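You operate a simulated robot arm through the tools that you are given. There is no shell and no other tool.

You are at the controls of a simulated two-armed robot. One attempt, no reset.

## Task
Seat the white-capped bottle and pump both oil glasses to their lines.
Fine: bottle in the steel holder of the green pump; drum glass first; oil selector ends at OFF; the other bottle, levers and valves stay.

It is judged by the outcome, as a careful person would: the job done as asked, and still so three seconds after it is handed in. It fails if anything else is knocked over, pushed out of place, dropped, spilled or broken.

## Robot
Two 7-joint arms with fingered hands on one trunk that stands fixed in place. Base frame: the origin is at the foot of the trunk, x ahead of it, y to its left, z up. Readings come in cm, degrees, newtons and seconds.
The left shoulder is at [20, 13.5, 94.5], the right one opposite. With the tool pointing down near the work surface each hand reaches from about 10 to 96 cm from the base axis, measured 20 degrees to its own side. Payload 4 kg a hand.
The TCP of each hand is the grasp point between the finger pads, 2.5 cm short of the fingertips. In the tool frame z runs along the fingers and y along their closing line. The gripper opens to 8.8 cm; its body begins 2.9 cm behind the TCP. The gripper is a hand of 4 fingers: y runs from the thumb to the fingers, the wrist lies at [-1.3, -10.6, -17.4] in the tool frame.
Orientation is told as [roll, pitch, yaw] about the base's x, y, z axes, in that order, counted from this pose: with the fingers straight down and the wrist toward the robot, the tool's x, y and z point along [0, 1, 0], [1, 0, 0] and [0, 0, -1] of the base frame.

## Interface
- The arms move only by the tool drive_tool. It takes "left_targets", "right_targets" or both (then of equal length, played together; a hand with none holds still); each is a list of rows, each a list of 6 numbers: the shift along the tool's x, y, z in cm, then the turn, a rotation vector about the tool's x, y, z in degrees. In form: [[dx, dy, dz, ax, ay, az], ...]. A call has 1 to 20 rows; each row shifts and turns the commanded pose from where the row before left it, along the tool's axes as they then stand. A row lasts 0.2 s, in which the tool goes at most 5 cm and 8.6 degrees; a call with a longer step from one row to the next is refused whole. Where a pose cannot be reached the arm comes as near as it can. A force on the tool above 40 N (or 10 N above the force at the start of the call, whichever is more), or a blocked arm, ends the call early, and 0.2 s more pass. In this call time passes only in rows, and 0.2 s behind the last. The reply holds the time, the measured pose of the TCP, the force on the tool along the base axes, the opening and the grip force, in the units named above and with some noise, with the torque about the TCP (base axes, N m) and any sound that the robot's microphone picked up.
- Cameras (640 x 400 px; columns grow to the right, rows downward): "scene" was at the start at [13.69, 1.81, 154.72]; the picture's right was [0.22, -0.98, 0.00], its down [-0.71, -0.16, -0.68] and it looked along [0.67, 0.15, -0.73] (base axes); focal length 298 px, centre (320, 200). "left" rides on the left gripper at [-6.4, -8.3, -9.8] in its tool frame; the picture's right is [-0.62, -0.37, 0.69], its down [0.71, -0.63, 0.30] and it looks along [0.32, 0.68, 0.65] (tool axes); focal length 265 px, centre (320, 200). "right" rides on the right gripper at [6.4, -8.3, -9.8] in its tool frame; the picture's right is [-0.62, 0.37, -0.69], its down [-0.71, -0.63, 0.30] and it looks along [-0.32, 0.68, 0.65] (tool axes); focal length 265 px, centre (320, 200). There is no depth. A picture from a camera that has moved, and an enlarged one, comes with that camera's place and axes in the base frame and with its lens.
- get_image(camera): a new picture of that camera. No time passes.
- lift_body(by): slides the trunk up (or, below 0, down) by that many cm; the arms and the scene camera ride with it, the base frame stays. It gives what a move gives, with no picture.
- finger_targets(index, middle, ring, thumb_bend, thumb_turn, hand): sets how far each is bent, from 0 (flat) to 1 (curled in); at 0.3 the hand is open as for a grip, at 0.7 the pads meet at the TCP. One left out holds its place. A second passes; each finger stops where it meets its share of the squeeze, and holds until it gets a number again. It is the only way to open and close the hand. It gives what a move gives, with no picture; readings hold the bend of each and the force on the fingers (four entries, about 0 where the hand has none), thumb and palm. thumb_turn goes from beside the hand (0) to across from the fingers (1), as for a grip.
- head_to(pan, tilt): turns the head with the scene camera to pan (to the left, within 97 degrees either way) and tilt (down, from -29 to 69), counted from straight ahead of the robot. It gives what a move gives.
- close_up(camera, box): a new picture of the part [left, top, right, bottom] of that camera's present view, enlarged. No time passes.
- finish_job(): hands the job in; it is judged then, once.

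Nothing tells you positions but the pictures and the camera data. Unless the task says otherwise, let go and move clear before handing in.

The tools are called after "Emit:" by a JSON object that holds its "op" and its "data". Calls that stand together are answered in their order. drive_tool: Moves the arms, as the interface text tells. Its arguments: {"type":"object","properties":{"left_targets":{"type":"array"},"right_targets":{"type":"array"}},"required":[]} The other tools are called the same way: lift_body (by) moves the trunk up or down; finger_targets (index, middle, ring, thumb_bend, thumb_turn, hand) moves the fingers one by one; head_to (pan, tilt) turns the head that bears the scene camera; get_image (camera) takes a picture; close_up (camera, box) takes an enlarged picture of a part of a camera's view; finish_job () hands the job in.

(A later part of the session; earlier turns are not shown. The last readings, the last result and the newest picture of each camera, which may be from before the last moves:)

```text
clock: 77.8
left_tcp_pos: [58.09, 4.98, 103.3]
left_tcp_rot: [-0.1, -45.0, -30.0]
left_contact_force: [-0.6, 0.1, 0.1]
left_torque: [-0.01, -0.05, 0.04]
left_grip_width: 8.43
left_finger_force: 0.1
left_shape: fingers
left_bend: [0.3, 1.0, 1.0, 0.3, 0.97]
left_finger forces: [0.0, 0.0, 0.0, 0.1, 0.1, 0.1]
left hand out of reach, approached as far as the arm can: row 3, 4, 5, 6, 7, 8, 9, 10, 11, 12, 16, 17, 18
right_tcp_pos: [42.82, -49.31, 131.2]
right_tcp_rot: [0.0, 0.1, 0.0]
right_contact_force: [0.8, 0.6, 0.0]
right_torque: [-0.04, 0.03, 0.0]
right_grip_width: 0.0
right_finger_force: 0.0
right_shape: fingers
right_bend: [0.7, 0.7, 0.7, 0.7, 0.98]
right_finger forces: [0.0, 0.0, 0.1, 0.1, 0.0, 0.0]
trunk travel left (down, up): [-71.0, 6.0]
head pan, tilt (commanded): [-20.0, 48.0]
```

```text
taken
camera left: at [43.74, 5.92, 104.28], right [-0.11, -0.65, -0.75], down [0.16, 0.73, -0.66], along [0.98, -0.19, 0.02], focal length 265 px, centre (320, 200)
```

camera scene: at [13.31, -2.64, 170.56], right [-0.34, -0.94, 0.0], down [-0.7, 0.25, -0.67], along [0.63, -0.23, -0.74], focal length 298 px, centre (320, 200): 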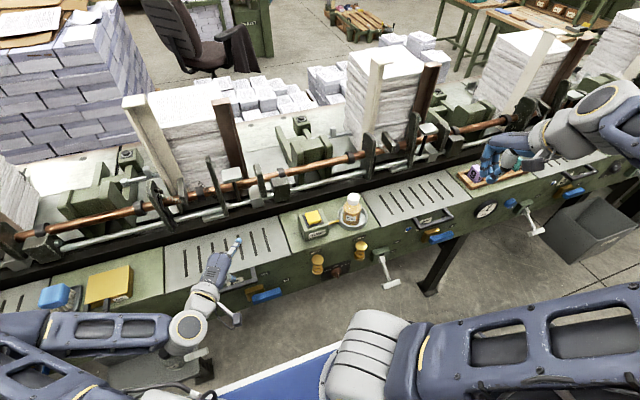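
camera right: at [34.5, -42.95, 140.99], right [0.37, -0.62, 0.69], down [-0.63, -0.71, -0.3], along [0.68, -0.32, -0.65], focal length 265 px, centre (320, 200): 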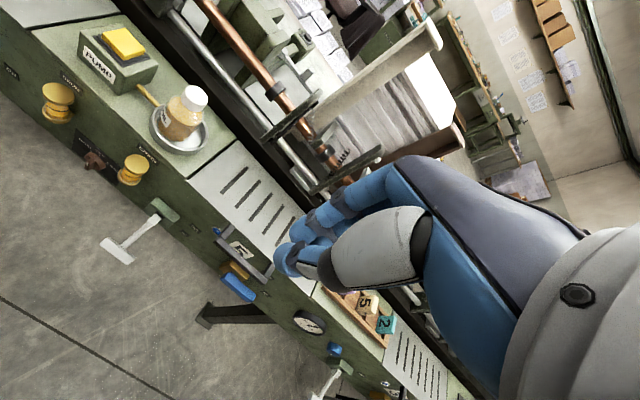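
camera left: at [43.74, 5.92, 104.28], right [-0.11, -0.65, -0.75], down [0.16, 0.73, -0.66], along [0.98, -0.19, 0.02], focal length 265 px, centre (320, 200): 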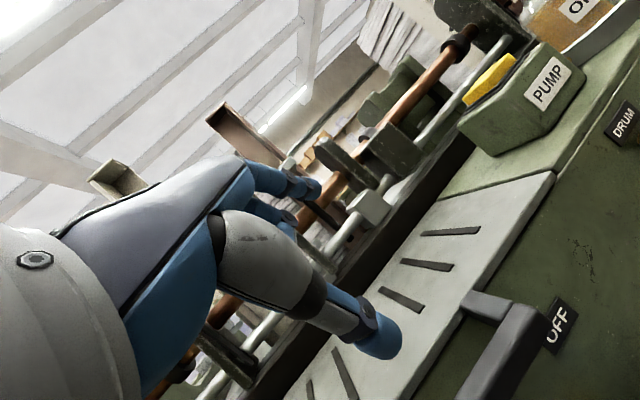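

The straight path passed too close to the shoulder, so the arm drifted forward but touched nothing. I'll continue right at this height, then come back and down toward the knob.

Emit:
{"op": "drive_tool", "data": {"left_targets": [[-1.5, 0.6, 0.37, 0, 0, 0], [-3.05, 1.21, 0.74, 0, 0, 0], [-3.05, 1.21, 0.74, 0, 0, 0], [-3.05, 1.21, 0.74, 0, 0, 0], [-3.05, 1.21, 0.74, 0, 0, 0], [-3.05, 1.21, 0.74, 0, 0, 0], [-1.5, 0.6, 0.37, 0, 0, 0]]}}

Emit:
{"op": "get_image", "data": {"camera": "scene"}}

Emit:
{"op": "get_image", "data": {"camera": "left"}}

```text
clock: 79.5
left_tcp_pos: [61.21, 1.06, 110.25]
left_tcp_rot: [0.1, -45.0, -30.1]
left_contact_force: [0.5, 0.0, -0.2]
left_torque: [0.02, -0.01, -0.02]
left_grip_width: 8.44
left_finger_force: 0.1
left_shape: fingers
left_bend: [0.3, 1.0, 1.0, 0.3, 0.97]
left_finger forces: [0.0, 0.0, 0.0, 0.0, 0.0, 0.0]
left hand out of reach, approached as far as the arm can: row 1, 2, 3, 4, 5, 6, 7
right_tcp_pos: [42.8, -49.52, 131.17]
right_tcp_rot: [0.1, 0.0, 0.0]
right_contact_force: [0.2, 0.5, -0.5]
right_torque: [-0.02, 0.05, -0.04]
right_grip_width: 0.0
right_finger_force: 0.0
right_shape: fingers
right_bend: [0.7, 0.7, 0.7, 0.7, 0.98]
right_finger forces: [0.0, 0.0, 0.0, 0.0, 0.0, 0.1]
trunk travel left (down, up): [-71.0, 6.0]
head pan, tilt (commanded): [-20.0, 48.0]
```

```text
taken
camera scene: at [13.31, -2.64, 170.56], right [-0.34, -0.94, 0.0], down [-0.7, 0.25, -0.67], along [0.63, -0.23, -0.74], focal length 298 px, centre (320, 200)
```

scene: 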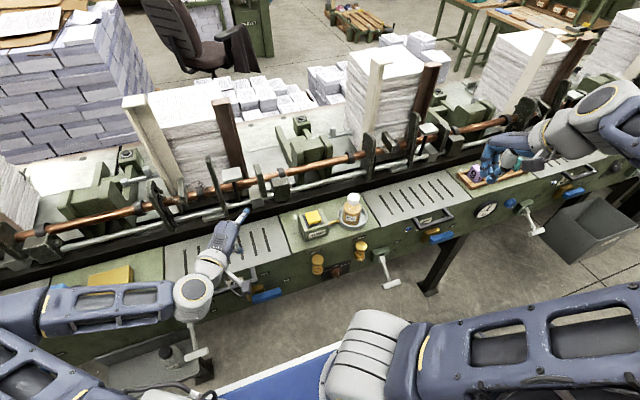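

```text
taken
camera left: at [46.79, 2.13, 111.21], right [-0.11, -0.65, -0.75], down [0.16, 0.73, -0.66], along [0.98, -0.19, 0.02], focal length 265 px, centre (320, 200)
```

left: 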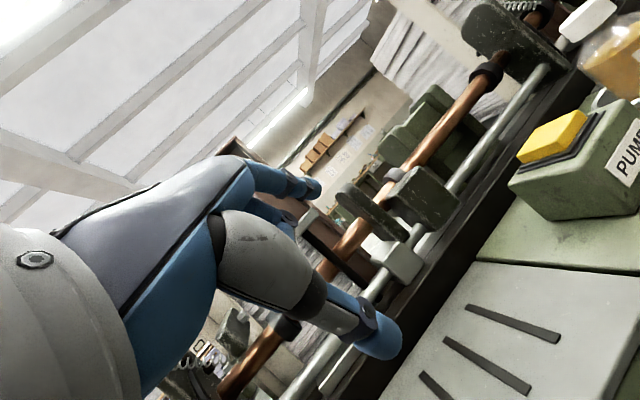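

The left arm is in an elbow posture that can't reach across. Since the arms work best with the hands well above the shoulders, I'll lower the trunk instead and use the right hand on the selector. First I'll clear both hands back from the machine.

Emit:
{"op": "drive_tool", "data": {"left_targets": [[0.9, -0.13, -1.4, 0, 0, 0], [1.78, -0.26, -2.83, 0, 0, 0], [1.78, -0.26, -2.83, 0, 0, 0], [1.78, -0.26, -2.83, 0, 0, 0], [1.78, -0.26, -2.83, 0, 0, 0], [1.78, -0.26, -2.83, 0, 0, 0], [1.78, -0.26, -2.83, 0, 0, 0], [1.78, -0.26, -2.83, 0, 0, 0], [1.78, -0.26, -2.83, 0, 0, 0], [1.78, -0.26, -2.83, 0, 0, 0], [1.78, -0.26, -2.83, 0, 0, 0], [1.78, -0.26, -2.83, 0, 0, 0]], "right_targets": [[-1, -0.6, -0.18, 0, 0, 0], [-1, -0.6, -0.18, 0, 0, 0], [-1, -0.6, -0.18, 0, 0, 0], [-1, -0.6, -0.18, 0, 0, 0], [-1, -0.6, -0.18, 0, 0, 0], [-1, -0.6, -0.18, 0, 0, 0], [-1, -0.6, -0.18, 0, 0, 0], [-1, -0.6, -0.18, 0, 0, 0], [-1, -0.6, -0.18, 0, 0, 0], [-1, -0.6, -0.18, 0, 0, 0], [-1, -0.6, -0.18, 0, 0, 0], [-1, -0.6, -0.18, 0, 0, 0]]}}

Emit:
{"op": "get_image", "data": {"camera": "scene"}}

```text
clock: 82.0
left_tcp_pos: [53.38, 31.86, 129.92]
left_tcp_rot: [0.0, -45.1, -30.0]
left_contact_force: [0.7, 0.0, -0.3]
left_torque: [-0.02, -0.01, -0.01]
left_grip_width: 8.46
left_finger_force: 0.1
left_shape: fingers
left_bend: [0.3, 1.0, 1.0, 0.3, 0.97]
left_finger forces: [0.1, 0.1, 0.1, 0.0, 0.1, 0.0]
left hand out of reach, approached as far as the arm can: row 1, 2, 3, 4
right_tcp_pos: [35.51, -61.43, 133.5]
right_tcp_rot: [-0.1, 0.0, 0.0]
right_contact_force: [0.3, -0.3, 0.5]
right_torque: [-0.02, 0.04, 0.0]
right_grip_width: 0.0
right_finger_force: 0.0
right_shape: fingers
right_bend: [0.7, 0.7, 0.7, 0.7, 0.98]
right_finger forces: [0.0, 0.0, 0.0, 0.1, 0.0, 0.0]
trunk travel left (down, up): [-71.0, 6.0]
head pan, tilt (commanded): [-20.0, 48.0]
```

```text
taken
camera scene: at [13.32, -2.64, 170.56], right [-0.34, -0.94, 0.0], down [-0.7, 0.25, -0.67], along [0.63, -0.23, -0.74], focal length 298 px, centre (320, 200)
```

scene: 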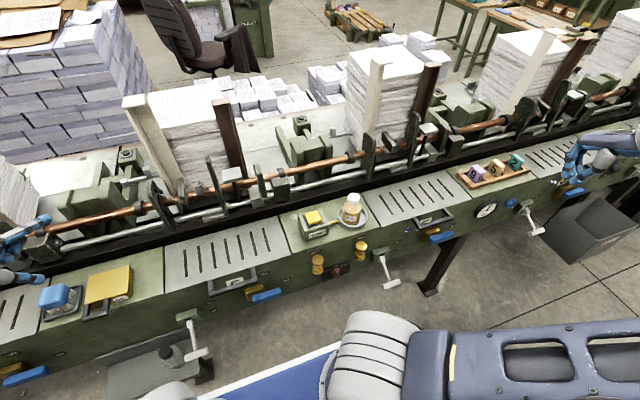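

Emit:
{"op": "drive_tool", "data": {"left_targets": [[0.31, -0.1, -3.23, 0, 0, 0], [0.31, -0.1, -3.23, 0, 0, 0], [0.31, -0.1, -3.23, 0, 0, 0], [0.31, -0.1, -3.23, 0, 0, 0], [0.31, -0.1, -3.23, 0, 0, 0], [0.31, -0.1, -3.23, 0, 0, 0], [0.31, -0.1, -3.23, 0, 0, 0], [0.31, -0.1, -3.23, 0, 0, 0], [0, 0, 0, 7.5, 0, 0], [0, 0, 0, 7.5, 0, 0], [0, 0, 0, 7.5, 0, 0], [0, 0, 0, 7.5, 0, 0], [0, 0, 0, 7.5, 0, 0], [0, 0, 0, 7.5, 0, 0], [0, 0, 0, 0, 0, -7.5], [0, 0, 0, 0, 0, -7.5], [0, 0, 0, 0, 0, -7.5], [0, 0, 0, 0, 0, -7.5]]}}

Emit:
{"op": "head_to", "data": {"pan": 25, "tilt": 50}}

Emit:
{"op": "get_image", "data": {"camera": "scene"}}

```text
clock: 85.8
left_tcp_pos: [38.37, 43.49, 147.6]
left_tcp_rot: [0.0, 0.1, 0.1]
left_contact_force: [0.5, 0.2, 0.7]
left_torque: [-0.04, 0.05, -0.01]
left_grip_width: 8.46
left_finger_force: 0.1
left_shape: fingers
left_bend: [0.3, 1.0, 1.0, 0.3, 0.97]
left_finger forces: [0.1, 0.0, 0.1, 0.0, 0.0, 0.0]
right_tcp_pos: [35.49, -61.46, 133.48]
right_tcp_rot: [0.0, 0.1, 0.0]
right_contact_force: [-1.3, -1.3, 0.7]
right_torque: [0.01, -0.04, -0.01]
right_grip_width: 0.01
right_finger_force: 0.0
right_shape: fingers
right_bend: [0.7, 0.7, 0.7, 0.7, 0.98]
right_finger forces: [0.1, 0.0, 0.0, 0.1, 0.0, 0.0]
trunk travel left (down, up): [-71.0, 6.0]
head pan, tilt (commanded): [-20.0, 48.0]
```

```text
clock: 87.0
left_tcp_pos: [38.34, 43.35, 147.54]
left_tcp_rot: [0.1, 0.0, 0.1]
left_contact_force: [-1.0, -0.1, 0.4]
left_torque: [0.01, -0.01, -0.01]
left_grip_width: 8.46
left_finger_force: 0.1
left_shape: fingers
left_bend: [0.3, 1.0, 1.0, 0.3, 0.97]
left_finger forces: [0.0, 0.0, 0.0, 0.0, 0.1, 0.1]
right_tcp_pos: [35.55, -61.57, 133.45]
right_tcp_rot: [0.1, 0.0, 0.0]
right_contact_force: [0.2, 0.6, 0.4]
right_torque: [0.03, -0.03, 0.0]
right_grip_width: 0.01
right_finger_force: 0.1
right_shape: fingers
right_bend: [0.7, 0.7, 0.7, 0.7, 0.98]
right_finger forces: [0.0, 0.1, 0.1, 0.0, 0.1, 0.0]
trunk travel left (down, up): [-71.0, 6.0]
head pan, tilt (commanded): [25.0, 50.0]
```

```text
taken
camera scene: at [12.88, 3.31, 170.29], right [0.42, -0.91, 0.0], down [-0.69, -0.32, -0.64], along [0.58, 0.27, -0.77], focal length 298 px, centre (320, 200)
```

scene: 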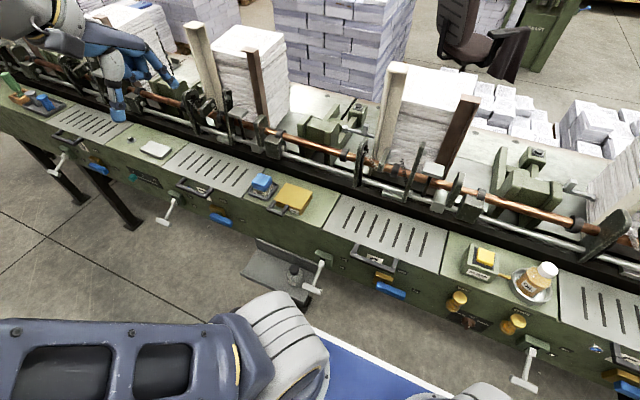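

Both hands are back from the machine with free space below them. I'll lower the trunk by 58 cm.

Emit:
{"op": "lift_body", "data": {"by": -30}}

Emit:
{"op": "get_image", "data": {"camera": "scene"}}

```text
clock: 90.0
left_tcp_pos: [38.35, 43.37, 117.61]
left_tcp_rot: [0.0, 0.0, 0.0]
left_contact_force: [0.0, -0.2, -0.2]
left_torque: [-0.03, -0.01, 0.04]
left_grip_width: 8.47
left_finger_force: 0.1
left_shape: fingers
left_bend: [0.3, 1.0, 1.0, 0.3, 0.97]
left_finger forces: [0.0, 0.0, 0.0, 0.0, 0.1, 0.0]
right_tcp_pos: [35.61, -61.5, 103.4]
right_tcp_rot: [0.0, 0.0, -0.1]
right_contact_force: [-0.6, -0.9, 0.1]
right_torque: [-0.01, 0.02, 0.0]
right_grip_width: 0.0
right_finger_force: 0.0
right_shape: fingers
right_bend: [0.7, 0.7, 0.7, 0.7, 0.98]
right_finger forces: [0.1, 0.0, 0.0, 0.0, 0.0, 0.0]
trunk travel left (down, up): [-41.0, 36.0]
head pan, tilt (commanded): [25.0, 50.0]
```

```text
taken
camera scene: at [12.88, 3.31, 140.29], right [0.42, -0.91, 0.0], down [-0.69, -0.32, -0.64], along [0.58, 0.27, -0.77], focal length 298 px, centre (320, 200)
```

scene: 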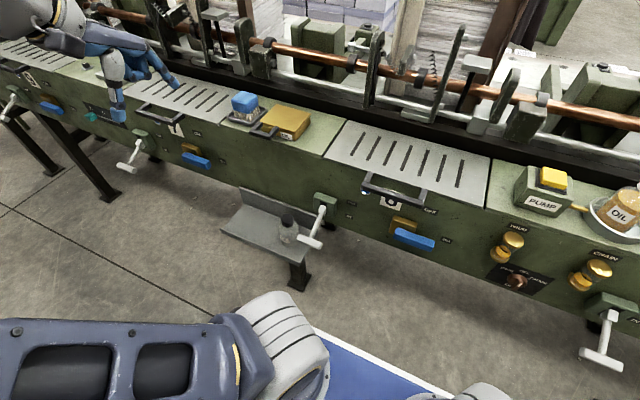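

Emit:
{"op": "lift_body", "data": {"by": -26}}

Emit:
{"op": "head_to", "data": {"pan": -25, "tilt": 32}}

Emit:
{"op": "get_image", "data": {"camera": "scene"}}

Emit:
{"op": "get_image", "data": {"camera": "right"}}

```text
clock: 92.6
left_tcp_pos: [38.39, 43.37, 91.65]
left_tcp_rot: [0.0, 0.0, 0.1]
left_contact_force: [1.1, -0.3, -0.4]
left_torque: [-0.03, -0.01, 0.01]
left_grip_width: 8.46
left_finger_force: 0.0
left_shape: fingers
left_bend: [0.3, 1.0, 1.0, 0.3, 0.97]
left_finger forces: [0.1, 0.1, 0.1, 0.0, 0.1, 0.0]
right_tcp_pos: [35.45, -61.61, 77.36]
right_tcp_rot: [0.0, 0.1, 0.0]
right_contact_force: [-0.6, 0.1, 0.0]
right_torque: [0.02, -0.01, -0.02]
right_grip_width: 0.0
right_finger_force: 0.1
right_shape: fingers
right_bend: [0.7, 0.7, 0.7, 0.7, 0.98]
right_finger forces: [0.0, 0.0, 0.0, 0.0, 0.0, 0.1]
trunk travel left (down, up): [-15.0, 62.0]
head pan, tilt (commanded): [25.0, 50.0]
```

```text
clock: 93.8
left_tcp_pos: [38.34, 43.32, 91.64]
left_tcp_rot: [0.0, 0.0, 0.0]
left_contact_force: [-0.9, 0.6, -0.1]
left_torque: [0.0, -0.04, 0.03]
left_grip_width: 8.44
left_finger_force: 0.0
left_shape: fingers
left_bend: [0.3, 1.0, 1.0, 0.3, 0.97]
left_finger forces: [0.1, 0.0, 0.0, 0.0, 0.0, 0.0]
right_tcp_pos: [35.47, -61.48, 77.49]
right_tcp_rot: [0.0, 0.0, 0.0]
right_contact_force: [-0.3, -0.4, -0.5]
right_torque: [0.01, 0.01, -0.03]
right_grip_width: 0.0
right_finger_force: 0.1
right_shape: fingers
right_bend: [0.7, 0.7, 0.7, 0.7, 0.98]
right_finger forces: [0.0, 0.0, 0.0, 0.0, 0.1, 0.0]
trunk travel left (down, up): [-15.0, 62.0]
head pan, tilt (commanded): [-25.0, 32.0]
```

```text
taken
camera scene: at [14.02, -3.72, 116.92], right [-0.42, -0.91, 0.0], down [-0.48, 0.22, -0.85], along [0.77, -0.36, -0.53], focal length 298 px, centre (320, 200)
```

scene: 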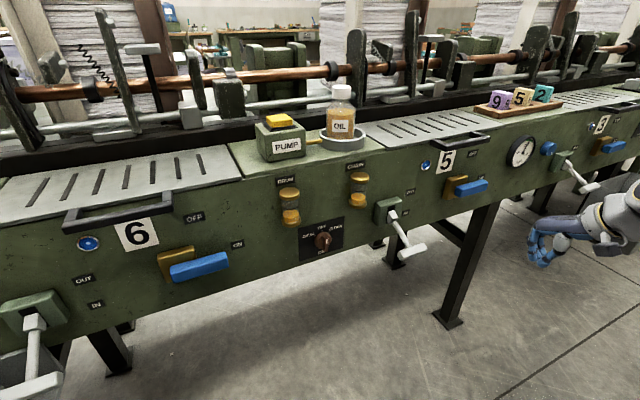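

```text
taken
camera right: at [27.26, -55.03, 87.19], right [0.37, -0.62, 0.69], down [-0.63, -0.71, -0.3], along [0.68, -0.32, -0.65], focal length 265 px, centre (320, 200)
```

right: 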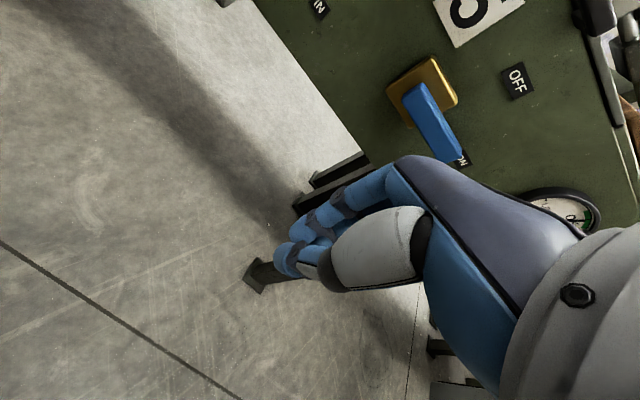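

Now the head camera has a clear frontal view of the panel. I'll zoom in on the glasses and selector for accurate geometry.

Emit:
{"op": "close_up", "data": {"camera": "scene", "box": [270, 160, 390, 260]}}

Emit:
{"op": "close_up", "data": {"camera": "scene", "box": [294, 212, 350, 262]}}

Emit:
{"op": "close_up", "data": {"camera": "scene", "box": [270, 165, 318, 235]}}

Emit:
{"op": "close_up", "data": {"camera": "scene", "box": [240, 70, 400, 170]}}

```text
4.00 times, centred on (330, 210) of scene
camera zoom: at [14.02, -3.72, 116.92], right [-0.42, -0.91, 0.0], down [-0.48, 0.22, -0.85], along [0.77, -0.36, -0.53], focal length 1190 px, centre (280, 160)
```

zoom: 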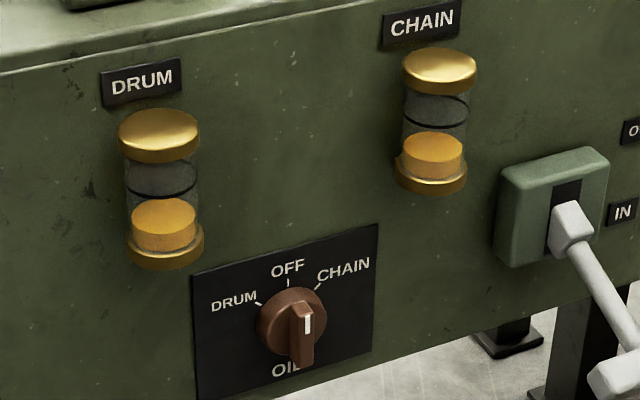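

```text
8.00 times, centred on (322, 237) of scene
camera zoom: at [14.02, -3.72, 116.92], right [-0.42, -0.91, 0.0], down [-0.48, 0.22, -0.85], along [0.77, -0.36, -0.53], focal length 2380 px, centre (304, -96)
```

zoom: 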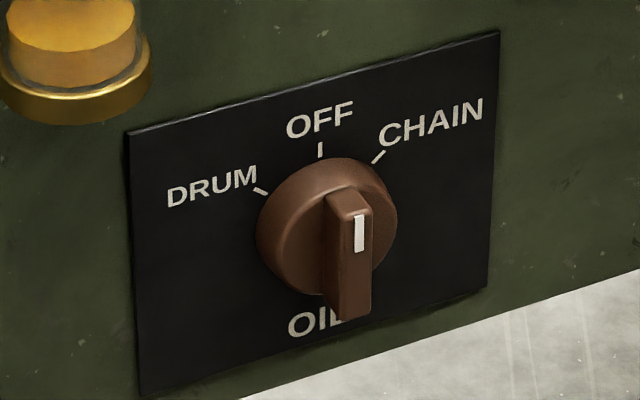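

```text
5.71 times, centred on (294, 200) of scene
camera zoom: at [14.02, -3.72, 116.92], right [-0.42, -0.91, 0.0], down [-0.48, 0.22, -0.85], along [0.77, -0.36, -0.53], focal length 1700 px, centre (469, 200)
```

zoom: 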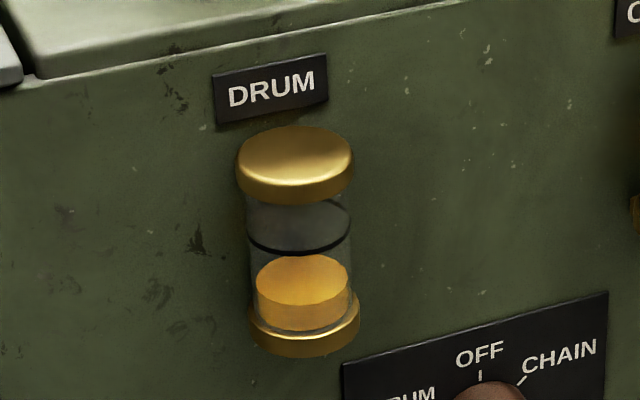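

```text
4.00 times, centred on (320, 120) of scene
camera zoom: at [14.02, -3.72, 116.92], right [-0.42, -0.91, 0.0], down [-0.48, 0.22, -0.85], along [0.77, -0.36, -0.53], focal length 1190 px, centre (320, 520)
```

zoom: 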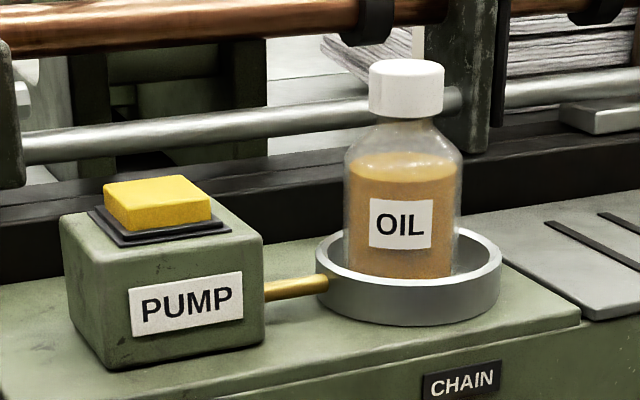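

The panel view is excellent: the oil discs and line rings are clearly separate, and the bottle stands properly in the holder. I'll extend the right index finger, tilt the hand 45°, and raise it for the approach.

Emit:
{"op": "finger_targets", "data": {"hand": "right", "index": 0.3, "middle": 1.0, "ring": 1.0, "thumb_bend": 0.3, "thumb_turn": 1.0}}

Emit:
{"op": "drive_tool", "data": {"right_targets": [[0, 0, 0, -7.5, 0, 0], [0, 0, 0, -7.5, 0, 0], [0, 0, 0, -7.5, 0, 0], [0, 0, 0, -7.5, 0, 0], [0, 0, 0, -7.5, 0, 0], [0, 0, 0, -7.5, 0, 0], [2.29, 2.47, -0.46, 0, 0, 0], [2.29, 2.47, -0.46, 0, 0, 0], [2.29, 2.47, -0.46, 0, 0, 0], [2.29, 2.47, -0.46, 0, 0, 0], [2.29, 2.47, -0.46, 0, 0, 0], [2.29, 2.47, -0.46, 0, 0, 0], [2.29, 2.47, -0.46, 0, 0, 0]]}}

Emit:
{"op": "get_image", "data": {"camera": "scene"}}

Emit:
{"op": "get_image", "data": {"camera": "right"}}

```text
clock: 94.8
left_tcp_pos: [38.28, 43.51, 91.58]
left_tcp_rot: [0.0, 0.0, 0.0]
left_contact_force: [1.0, 0.2, 0.3]
left_torque: [0.01, -0.01, 0.0]
left_grip_width: 8.45
left_finger_force: 0.0
left_shape: fingers
left_bend: [0.3, 1.0, 1.0, 0.3, 0.97]
left_finger forces: [0.1, 0.0, 0.1, 0.0, 0.1, 0.1]
right_tcp_pos: [35.49, -61.52, 77.35]
right_tcp_rot: [0.0, 0.1, -0.1]
right_contact_force: [0.5, -0.1, 0.5]
right_torque: [0.02, 0.0, -0.03]
right_grip_width: 8.45
right_finger_force: 0.1
right_shape: fingers
right_bend: [0.3, 1.0, 1.0, 0.3, 0.98]
right_finger forces: [0.0, 0.0, 0.0, 0.0, 0.0, 0.1]
trunk travel left (down, up): [-15.0, 62.0]
head pan, tilt (commanded): [-25.0, 32.0]
```

```text
clock: 97.6
left_tcp_pos: [38.5, 43.52, 91.5]
left_tcp_rot: [0.0, 0.1, 0.0]
left_contact_force: [0.0, -0.4, 0.2]
left_torque: [0.0, -0.01, -0.02]
left_grip_width: 8.46
left_finger_force: 0.1
left_shape: fingers
left_bend: [0.3, 1.0, 1.0, 0.3, 0.97]
left_finger forces: [0.0, 0.0, 0.0, 0.0, 0.0, 0.0]
right_tcp_pos: [45.67, -45.38, 91.74]
right_tcp_rot: [0.3, -45.0, 0.0]
right_contact_force: [0.1, 0.1, -0.5]
right_torque: [0.02, 0.01, 0.03]
right_grip_width: 8.47
right_finger_force: 0.0
right_shape: fingers
right_bend: [0.3, 1.0, 1.0, 0.3, 0.98]
right_finger forces: [0.0, 0.0, 0.0, 0.0, 0.1, 0.1]
trunk travel left (down, up): [-15.0, 62.0]
head pan, tilt (commanded): [-25.0, 32.0]
```

```text
taken
camera scene: at [14.03, -3.81, 116.88], right [-0.42, -0.91, 0.0], down [-0.48, 0.22, -0.85], along [0.77, -0.36, -0.53], focal length 298 px, centre (320, 200)
```

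scene: 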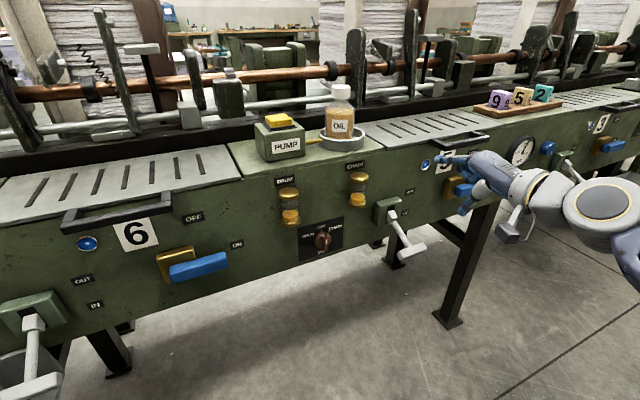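

```text
taken
camera right: at [32.88, -38.87, 92.76], right [-0.23, -0.62, 0.75], down [-0.23, -0.71, -0.66], along [0.95, -0.32, 0.02], focal length 265 px, centre (320, 200)
```

right: 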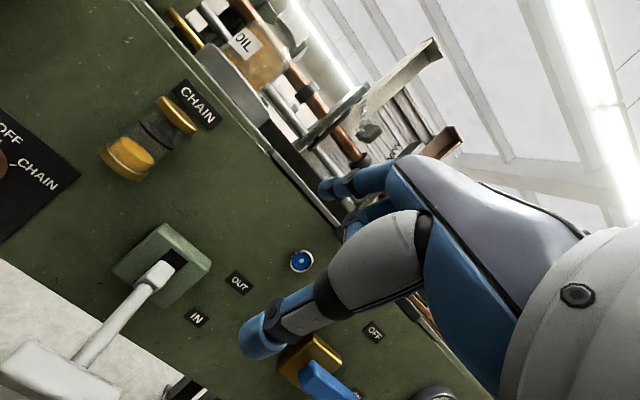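

Emit:
{"op": "drive_tool", "data": {"right_targets": [[2.88, -0.2, 0.28, 0, 0, 0], [2.88, -0.2, 0.28, 0, 0, 0], [2.88, -0.2, 0.28, 0, 0, 0], [2.88, -0.2, 0.28, 0, 0, 0], [2.88, -0.2, 0.28, 0, 0, 0], [0.25, -1.6, 2.65, 0, 0, 0], [0.25, -1.6, 2.65, 0, 0, 0], [0.25, -1.6, 2.65, 0, 0, 0], [0.25, -1.6, 2.65, 0, 0, 0]]}}

Emit:
{"op": "get_image", "data": {"camera": "scene"}}

Emit:
{"op": "get_image", "data": {"camera": "right"}}

```text
clock: 98.5
left_tcp_pos: [38.6, 43.39, 91.87]
left_tcp_rot: [0.2, 0.1, 0.0]
left_contact_force: [-0.3, 0.2, -0.2]
left_torque: [-0.01, 0.01, 0.03]
left_grip_width: 8.45
left_finger_force: 0.1
left_shape: fingers
left_bend: [0.3, 1.0, 1.0, 0.3, 0.97]
left_finger forces: [0.0, 0.0, 0.0, 0.0, 0.1, 0.0]
right_tcp_pos: [49.32, -31.52, 91.34]
right_tcp_rot: [0.4, -45.6, 9.2]
right_contact_force: [-0.2, 0.8, 0.1]
right_torque: [-0.01, 0.01, 0.04]
right_grip_width: 8.45
right_finger_force: 0.0
right_shape: fingers
right_bend: [0.3, 1.0, 1.0, 0.3, 0.98]
right_finger forces: [0.0, 0.1, 0.0, 0.1, 0.1, 0.1]
trunk travel left (down, up): [-15.0, 62.0]
head pan, tilt (commanded): [-25.0, 32.0]
stopped in row 4 (right hand): the arm was blocked; the commanded pose is now the measured one
```

```text
taken
camera scene: at [14.37, -3.94, 117.16], right [-0.42, -0.91, 0.0], down [-0.48, 0.23, -0.85], along [0.77, -0.36, -0.53], focal length 298 px, centre (320, 200)
```

scene: 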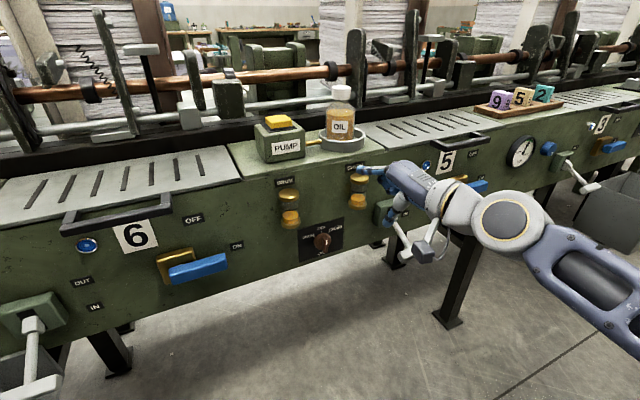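

```text
taken
camera right: at [35.65, -27.2, 92.24], right [-0.13, -0.65, 0.75], down [-0.1, -0.74, -0.67], along [0.99, -0.16, 0.03], focal length 265 px, centre (320, 200)
```

right: 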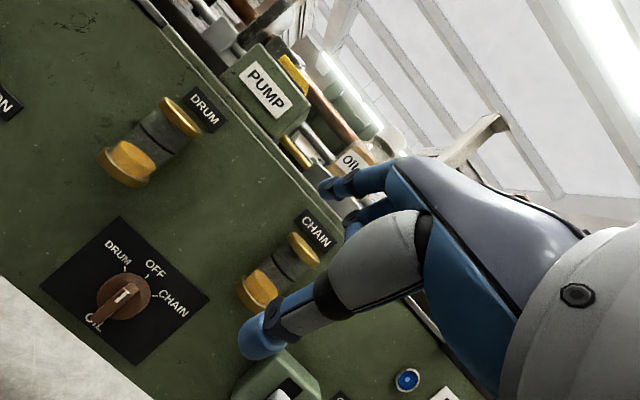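

The arm reports being blocked. I'll look closely for what it touched before doing anything else.

Emit:
{"op": "close_up", "data": {"camera": "scene", "box": [350, 150, 510, 250]}}

Emit:
{"op": "close_up", "data": {"camera": "scene", "box": [350, 200, 510, 300]}}

Emit:
{"op": "close_up", "data": {"camera": "right", "box": [200, 160, 360, 260]}}

```text
4.00 times, centred on (430, 200) of scene
camera zoom: at [14.37, -3.94, 117.16], right [-0.42, -0.91, 0.0], down [-0.48, 0.23, -0.85], along [0.77, -0.36, -0.53], focal length 1190 px, centre (-120, 200)
```

zoom: 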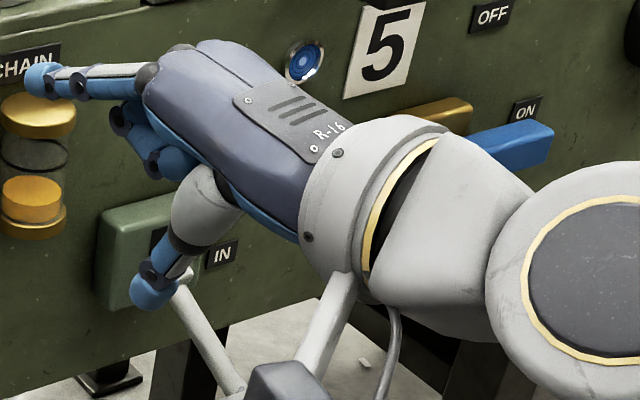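

```text
4.00 times, centred on (430, 250) of scene
camera zoom: at [14.37, -3.94, 117.16], right [-0.42, -0.91, 0.0], down [-0.48, 0.23, -0.85], along [0.77, -0.36, -0.53], focal length 1190 px, centre (-120, 0)
```

zoom: 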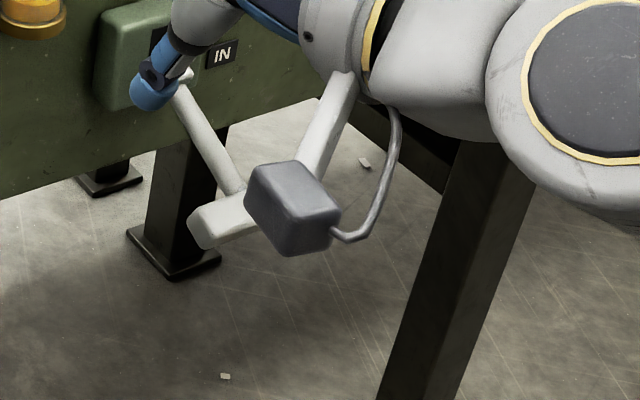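

```text
4.00 times, centred on (280, 210) of right
camera zoom: at [35.65, -27.2, 92.24], right [-0.13, -0.65, 0.75], down [-0.1, -0.74, -0.67], along [0.99, -0.16, 0.03], focal length 1062 px, centre (480, 160)
```

zoom: 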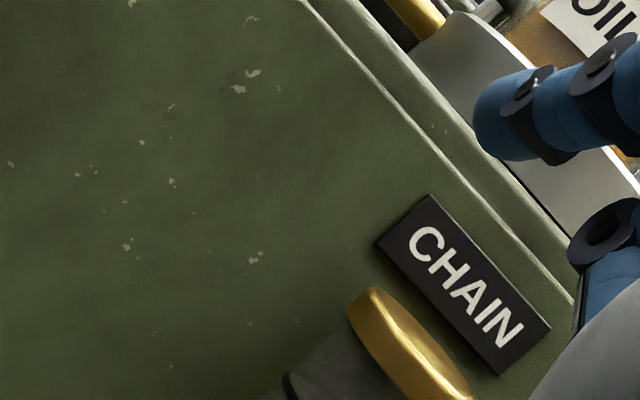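

No lever or glass is touched; only the wrist camera overlaps the lever in the picture. I'll look at the right arm itself to see whether the elbow is hitting something.

Emit:
{"op": "head_to", "data": {"pan": -60, "tilt": 50}}

Emit:
{"op": "get_image", "data": {"camera": "scene"}}

Emit:
{"op": "get_image", "data": {"camera": "left"}}

```text
clock: 99.6
left_tcp_pos: [38.48, 43.26, 91.55]
left_tcp_rot: [0.2, 0.2, 0.0]
left_contact_force: [0.9, -0.3, 0.8]
left_torque: [0.01, 0.01, 0.01]
left_grip_width: 8.44
left_finger_force: 0.0
left_shape: fingers
left_bend: [0.3, 1.0, 1.0, 0.3, 0.97]
left_finger forces: [0.1, 0.1, 0.0, 0.0, 0.1, 0.1]
right_tcp_pos: [49.4, -31.18, 90.94]
right_tcp_rot: [0.1, -45.1, 9.7]
right_contact_force: [-0.3, 0.1, 0.3]
right_torque: [0.02, -0.01, -0.04]
right_grip_width: 8.46
right_finger_force: 0.0
right_shape: fingers
right_bend: [0.3, 1.0, 1.0, 0.3, 0.98]
right_finger forces: [0.0, 0.0, 0.0, 0.0, 0.0, 0.1]
trunk travel left (down, up): [-15.0, 62.0]
head pan, tilt (commanded): [-60.0, 50.0]
```

```text
taken
camera scene: at [10.09, -6.76, 114.34], right [-0.87, -0.5, 0.0], down [-0.39, 0.66, -0.64], along [0.32, -0.56, -0.77], focal length 298 px, centre (320, 200)
```

scene: 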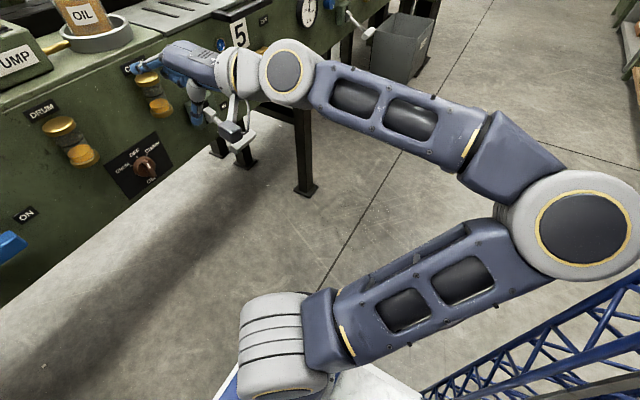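

```text
taken
camera left: at [30.25, 36.99, 101.43], right [-0.37, -0.62, -0.69], down [-0.63, 0.71, -0.3], along [0.68, 0.33, -0.66], focal length 265 px, centre (320, 200)
```

left: 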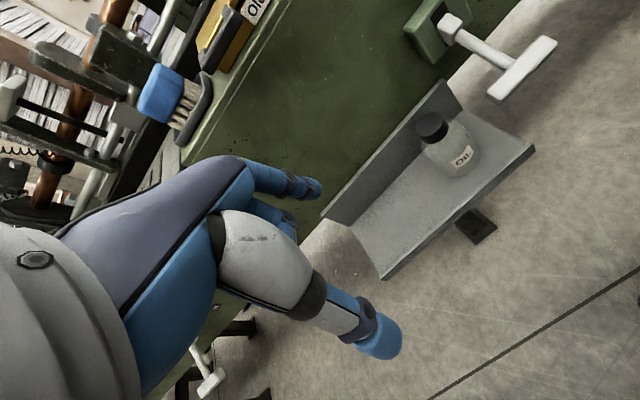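

The right elbow is running into the blue frame behind the robot. More distance between wrist and shoulder will help, so I'll back the hand off, yaw it so the wrist is to the right, and lower the trunk a bit more.

Emit:
{"op": "drive_tool", "data": {"right_targets": [[-1.84, 1.18, -2.78, 0, 0, 0], [-1.84, 1.18, -2.78, 0, 0, 0], [-1.84, 1.18, -2.78, 0, 0, 0], [-1.84, 1.18, -2.78, 0, 0, 0], [-1.84, 1.18, -2.78, 0, 0, 0], [0, 0, 0, 0, 5.4, -5.4], [0, 0, 0, 0, 5.4, -5.4]]}}

Emit:
{"op": "lift_body", "data": {"by": -12}}

Emit:
{"op": "get_image", "data": {"camera": "scene"}}

```text
clock: 101.2
left_tcp_pos: [38.32, 43.42, 91.58]
left_tcp_rot: [0.0, 0.0, 0.0]
left_contact_force: [-0.6, -0.5, 0.4]
left_torque: [-0.01, 0.01, 0.0]
left_grip_width: 8.45
left_finger_force: 0.1
left_shape: fingers
left_bend: [0.3, 1.0, 1.0, 0.3, 0.97]
left_finger forces: [0.1, 0.1, 0.1, 0.0, 0.0, 0.0]
right_tcp_pos: [44.72, -41.42, 105.02]
right_tcp_rot: [-0.2, -45.5, 24.3]
right_contact_force: [0.4, 0.4, -0.4]
right_torque: [-0.01, 0.04, 0.03]
right_grip_width: 8.47
right_finger_force: 0.1
right_shape: fingers
right_bend: [0.3, 1.0, 1.0, 0.3, 0.98]
right_finger forces: [0.0, 0.0, 0.1, 0.1, 0.0, 0.0]
trunk travel left (down, up): [-15.0, 62.0]
head pan, tilt (commanded): [-60.0, 50.0]
```

```text
clock: 102.7
left_tcp_pos: [38.34, 43.45, 79.69]
left_tcp_rot: [0.0, 0.0, 0.1]
left_contact_force: [0.2, 0.3, 0.5]
left_torque: [-0.02, -0.01, 0.03]
left_grip_width: 8.47
left_finger_force: 0.2
left_shape: fingers
left_bend: [0.3, 1.0, 1.0, 0.3, 0.97]
left_finger forces: [0.0, 0.1, 0.1, 0.0, 0.0, 0.1]
right_tcp_pos: [44.69, -41.48, 92.92]
right_tcp_rot: [-0.2, -45.5, 24.2]
right_contact_force: [0.3, 0.0, 0.1]
right_torque: [0.0, 0.02, 0.03]
right_grip_width: 8.46
right_finger_force: 0.1
right_shape: fingers
right_bend: [0.3, 1.0, 1.0, 0.3, 0.98]
right_finger forces: [0.1, 0.0, 0.0, 0.1, 0.0, 0.0]
trunk travel left (down, up): [-3.0, 74.0]
head pan, tilt (commanded): [-60.0, 50.0]
```

```text
taken
camera scene: at [9.74, -6.61, 102.29], right [-0.87, -0.5, 0.0], down [-0.38, 0.66, -0.64], along [0.32, -0.56, -0.77], focal length 298 px, centre (320, 200)
```

scene: 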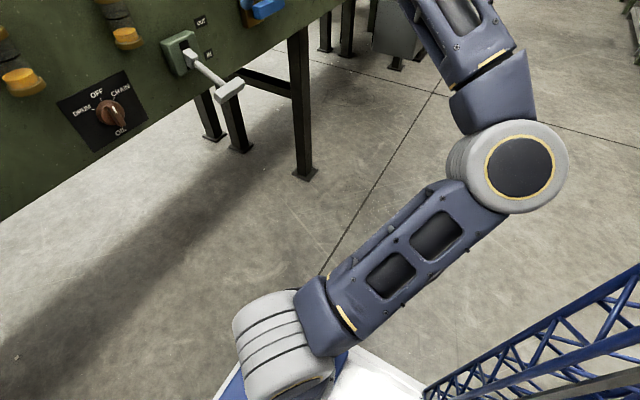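

The elbow is clear now. I'll bring the head back to face the panel and move the right hand in front of the knob from above.

Emit:
{"op": "head_to", "data": {"pan": -22, "tilt": 25}}

Emit:
{"op": "drive_tool", "data": {"right_targets": [[1.83, 0.34, 2.1, 0, 0, 0], [1.83, 0.34, 2.1, 0, 0, 0], [1.83, 0.34, 2.1, 0, 0, 0], [1.83, 0.34, 2.1, 0, 0, 0]]}}

Emit:
{"op": "get_image", "data": {"camera": "scene"}}

Emit:
{"op": "get_image", "data": {"camera": "right"}}

```text
clock: 103.7
left_tcp_pos: [38.38, 43.48, 79.58]
left_tcp_rot: [0.0, -0.1, 0.0]
left_contact_force: [-0.9, -0.2, 0.2]
left_torque: [0.01, 0.0, -0.01]
left_grip_width: 8.47
left_finger_force: 0.0
left_shape: fingers
left_bend: [0.3, 1.0, 1.0, 0.3, 0.97]
left_finger forces: [0.0, 0.0, 0.0, 0.0, 0.1, 0.1]
right_tcp_pos: [44.69, -41.38, 92.86]
right_tcp_rot: [-0.2, -45.6, 24.2]
right_contact_force: [-0.2, 0.3, 0.5]
right_torque: [-0.03, 0.03, -0.04]
right_grip_width: 8.45
right_finger_force: 0.1
right_shape: fingers
right_bend: [0.3, 1.0, 1.0, 0.3, 0.98]
right_finger forces: [0.1, 0.0, 0.0, 0.0, 0.0, 0.0]
trunk travel left (down, up): [-3.0, 74.0]
head pan, tilt (commanded): [-22.0, 25.0]
```

```text
clock: 104.7
left_tcp_pos: [38.36, 43.42, 79.53]
left_tcp_rot: [0.0, 0.0, 0.1]
left_contact_force: [-0.7, 0.2, -0.2]
left_torque: [-0.01, 0.03, 0.01]
left_grip_width: 8.48
left_finger_force: 0.1
left_shape: fingers
left_bend: [0.3, 1.0, 1.0, 0.3, 0.97]
left_finger forces: [0.0, 0.0, 0.0, 0.1, 0.0, 0.0]
right_tcp_pos: [47.94, -32.04, 87.97]
right_tcp_rot: [-0.3, -45.5, 24.3]
right_contact_force: [0.4, 0.0, 0.4]
right_torque: [-0.01, 0.01, -0.04]
right_grip_width: 8.46
right_finger_force: 0.1
right_shape: fingers
right_bend: [0.3, 1.0, 1.0, 0.3, 0.98]
right_finger forces: [0.0, 0.0, 0.0, 0.1, 0.0, 0.1]
trunk travel left (down, up): [-3.0, 74.0]
head pan, tilt (commanded): [-22.0, 25.0]
```

```text
taken
camera scene: at [14.44, -3.4, 106.04], right [-0.37, -0.93, 0.0], down [-0.39, 0.16, -0.91], along [0.84, -0.34, -0.42], focal length 298 px, centre (320, 200)
```

scene: 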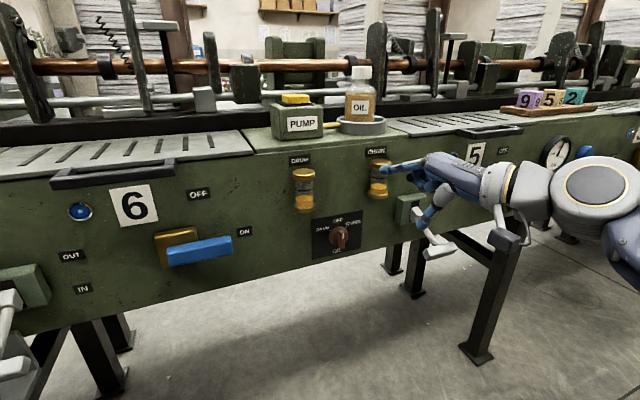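

```text
taken
camera right: at [33.73, -31.35, 88.73], right [0.04, -0.66, 0.75], down [0.09, -0.75, -0.66], along [1.0, 0.09, 0.03], focal length 265 px, centre (320, 200)
```

right: 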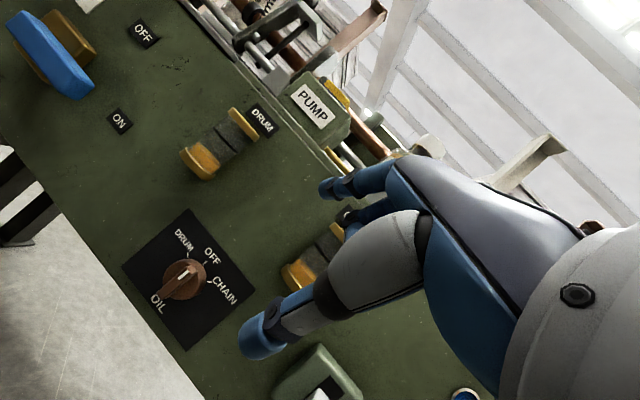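

The finger tip is at about (51.9, −29.2, 90.5), with the right camera looking straight at the panel. I'll lower the finger to just in front of the knob, on the right of its bar.

Emit:
{"op": "drive_tool", "data": {"right_targets": [[-0.16, -1.43, 2.47, 0, 0, 0], [-0.16, -1.43, 2.47, 0, 0, 0], [-0.16, -1.43, 2.47, 0, 0, 0], [-0.16, -1.43, 2.47, 0, 0, 0], [-0.16, -1.43, 2.47, 0, 0, 0]]}}

Emit:
{"op": "close_up", "data": {"camera": "scene", "box": [280, 160, 440, 260]}}

Emit:
{"op": "get_image", "data": {"camera": "right"}}

```text
clock: 105.9
left_tcp_pos: [38.4, 43.4, 79.59]
left_tcp_rot: [-0.1, 0.0, 0.0]
left_contact_force: [-0.2, 0.1, -0.5]
left_torque: [-0.02, 0.01, 0.02]
left_grip_width: 8.45
left_finger_force: 0.0
left_shape: fingers
left_bend: [0.3, 1.0, 1.0, 0.3, 0.97]
left_finger forces: [0.0, 0.1, 0.0, 0.0, 0.1, 0.0]
right_tcp_pos: [51.89, -31.04, 74.24]
right_tcp_rot: [-0.2, -45.5, 24.3]
right_contact_force: [0.0, -0.4, -0.5]
right_torque: [-0.01, -0.02, 0.03]
right_grip_width: 8.46
right_finger_force: 0.0
right_shape: fingers
right_bend: [0.3, 1.0, 1.0, 0.3, 0.98]
right_finger forces: [0.0, 0.1, 0.1, 0.0, 0.0, 0.0]
trunk travel left (down, up): [-3.0, 74.0]
head pan, tilt (commanded): [-22.0, 25.0]
```

```text
4.00 times, centred on (360, 210) of scene
camera zoom: at [14.44, -3.39, 106.04], right [-0.37, -0.93, 0.0], down [-0.39, 0.16, -0.91], along [0.84, -0.34, -0.42], focal length 1190 px, centre (160, 160)
```

zoom: 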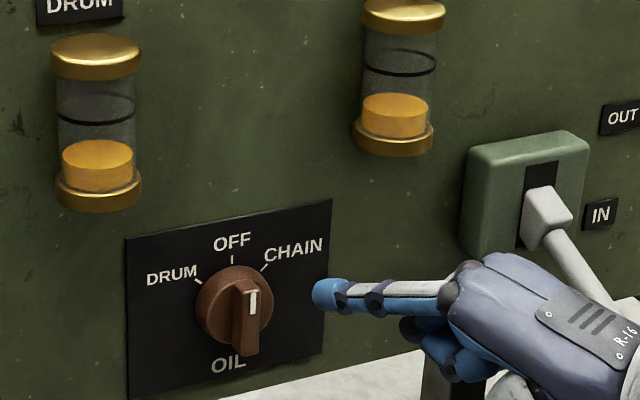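

```text
taken
camera right: at [37.5, -30.37, 75.14], right [0.04, -0.66, 0.75], down [0.09, -0.75, -0.66], along [1.0, 0.09, 0.03], focal length 265 px, centre (320, 200)
```

right: 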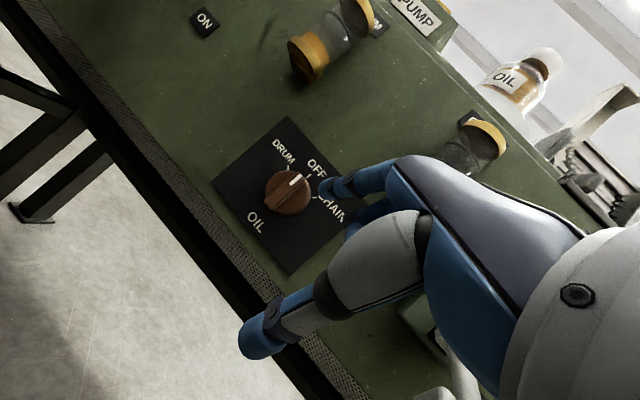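

The fingertip is right of the knob's bar, 3 cm short of it in depth. I'll move it forward beside the bar and check for contact.

Emit:
{"op": "drive_tool", "data": {"right_targets": [[-0.4, 0.62, 0.67, 0, 0, 0], [-0.4, 0.62, 0.67, 0, 0, 0], [-0.4, 0.62, 0.67, 0, 0, 0]]}}

Emit:
{"op": "close_up", "data": {"camera": "scene", "box": [290, 205, 386, 265]}}

Emit:
{"op": "close_up", "data": {"camera": "right", "box": [200, 100, 400, 225]}}

```text
clock: 106.7
left_tcp_pos: [38.29, 43.43, 79.52]
left_tcp_rot: [0.0, 0.0, 0.0]
left_contact_force: [-0.3, -0.1, -0.4]
left_torque: [0.02, 0.03, -0.01]
left_grip_width: 8.47
left_finger_force: 0.0
left_shape: fingers
left_bend: [0.3, 1.0, 1.0, 0.3, 0.97]
left_finger forces: [0.1, 0.0, 0.0, 0.1, 0.0, 0.0]
right_tcp_pos: [54.78, -31.25, 74.13]
right_tcp_rot: [-0.2, -45.5, 24.2]
right_contact_force: [1.1, 0.2, 0.1]
right_torque: [0.0, 0.02, 0.02]
right_grip_width: 8.47
right_finger_force: 0.1
right_shape: fingers
right_bend: [0.3, 1.0, 1.0, 0.3, 0.98]
right_finger forces: [0.0, 0.1, 0.0, 0.0, 0.0, 0.0]
trunk travel left (down, up): [-3.0, 74.0]
head pan, tilt (commanded): [-22.0, 25.0]
```

```text
6.67 times, centred on (338, 235) of scene
camera zoom: at [14.44, -3.39, 106.03], right [-0.37, -0.93, 0.0], down [-0.39, 0.16, -0.91], along [0.84, -0.34, -0.42], focal length 1983 px, centre (200, -33)
```

zoom: 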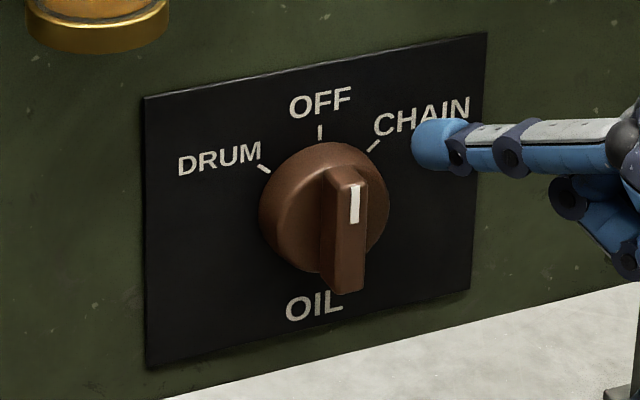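

```text
3.20 times, centred on (300, 162) of right
camera zoom: at [40.45, -30.56, 75.01], right [0.04, -0.66, 0.75], down [0.09, -0.75, -0.66], along [1.0, 0.09, 0.03], focal length 849 px, centre (384, 320)
```

zoom: 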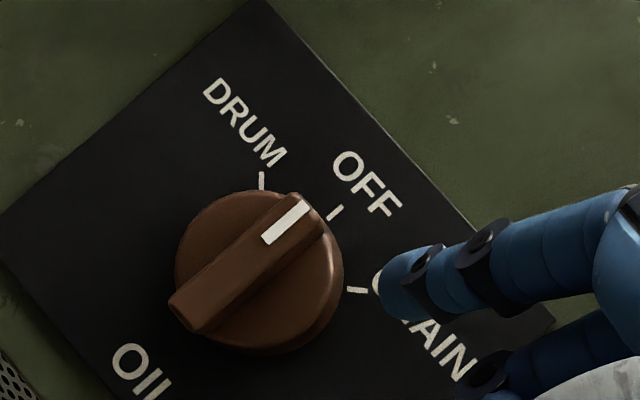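

The camera shows ticks at about ±50°, and the fingertip is beside the bar's upper end. I'll lower it slightly and push left toward DRUM in small steps.

Emit:
{"op": "drive_tool", "data": {"right_targets": [[0.82, -0.06, 0.58, 0, 0, 0], [0.273, 0.087, 0.087, 0, 0, 0], [0.273, 0.087, 0.087, 0, 0, 0], [0.273, 0.087, 0.087, 0, 0, 0]]}}

Emit:
{"op": "close_up", "data": {"camera": "right", "box": [200, 100, 400, 225]}}

Emit:
{"op": "close_up", "data": {"camera": "scene", "box": [290, 205, 386, 265]}}

```text
clock: 107.7
left_tcp_pos: [38.41, 43.43, 79.5]
left_tcp_rot: [0.1, 0.0, 0.0]
left_contact_force: [-0.2, -0.2, -0.2]
left_torque: [0.01, 0.0, 0.05]
left_grip_width: 8.44
left_finger_force: 0.0
left_shape: fingers
left_bend: [0.3, 1.0, 1.0, 0.3, 0.97]
left_finger forces: [0.1, 0.0, 0.0, 0.0, 0.0, 0.0]
right_tcp_pos: [54.95, -29.33, 73.78]
right_tcp_rot: [-0.1, -45.4, 24.1]
right_contact_force: [0.1, -0.5, -0.5]
right_torque: [0.04, -0.05, 0.0]
right_grip_width: 8.44
right_finger_force: 0.0
right_shape: fingers
right_bend: [0.3, 1.0, 1.0, 0.3, 0.98]
right_finger forces: [0.8, 0.0, 0.1, 0.0, 0.0, 0.0]
trunk travel left (down, up): [-3.0, 74.0]
head pan, tilt (commanded): [-22.0, 25.0]
```

```text
3.20 times, centred on (300, 162) of right
camera zoom: at [40.54, -28.73, 74.62], right [0.04, -0.66, 0.75], down [0.09, -0.75, -0.66], along [1.0, 0.09, 0.03], focal length 849 px, centre (384, 320)
```

zoom: 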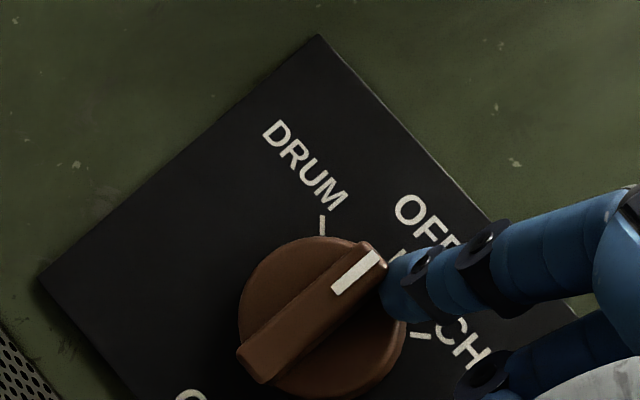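

```text
6.67 times, centred on (338, 235) of scene
camera zoom: at [14.44, -3.39, 106.03], right [-0.37, -0.93, 0.0], down [-0.39, 0.16, -0.91], along [0.84, -0.34, -0.42], focal length 1983 px, centre (200, -33)
```

zoom: 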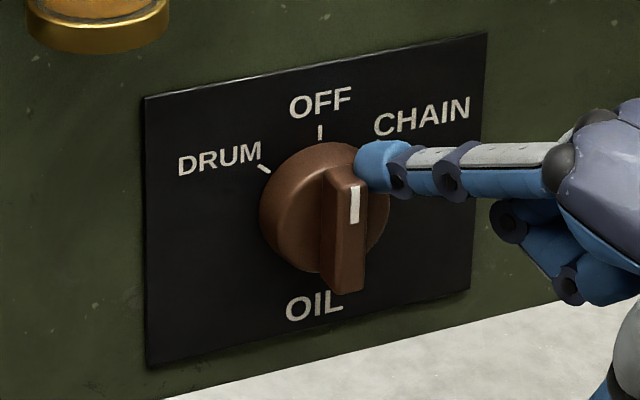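

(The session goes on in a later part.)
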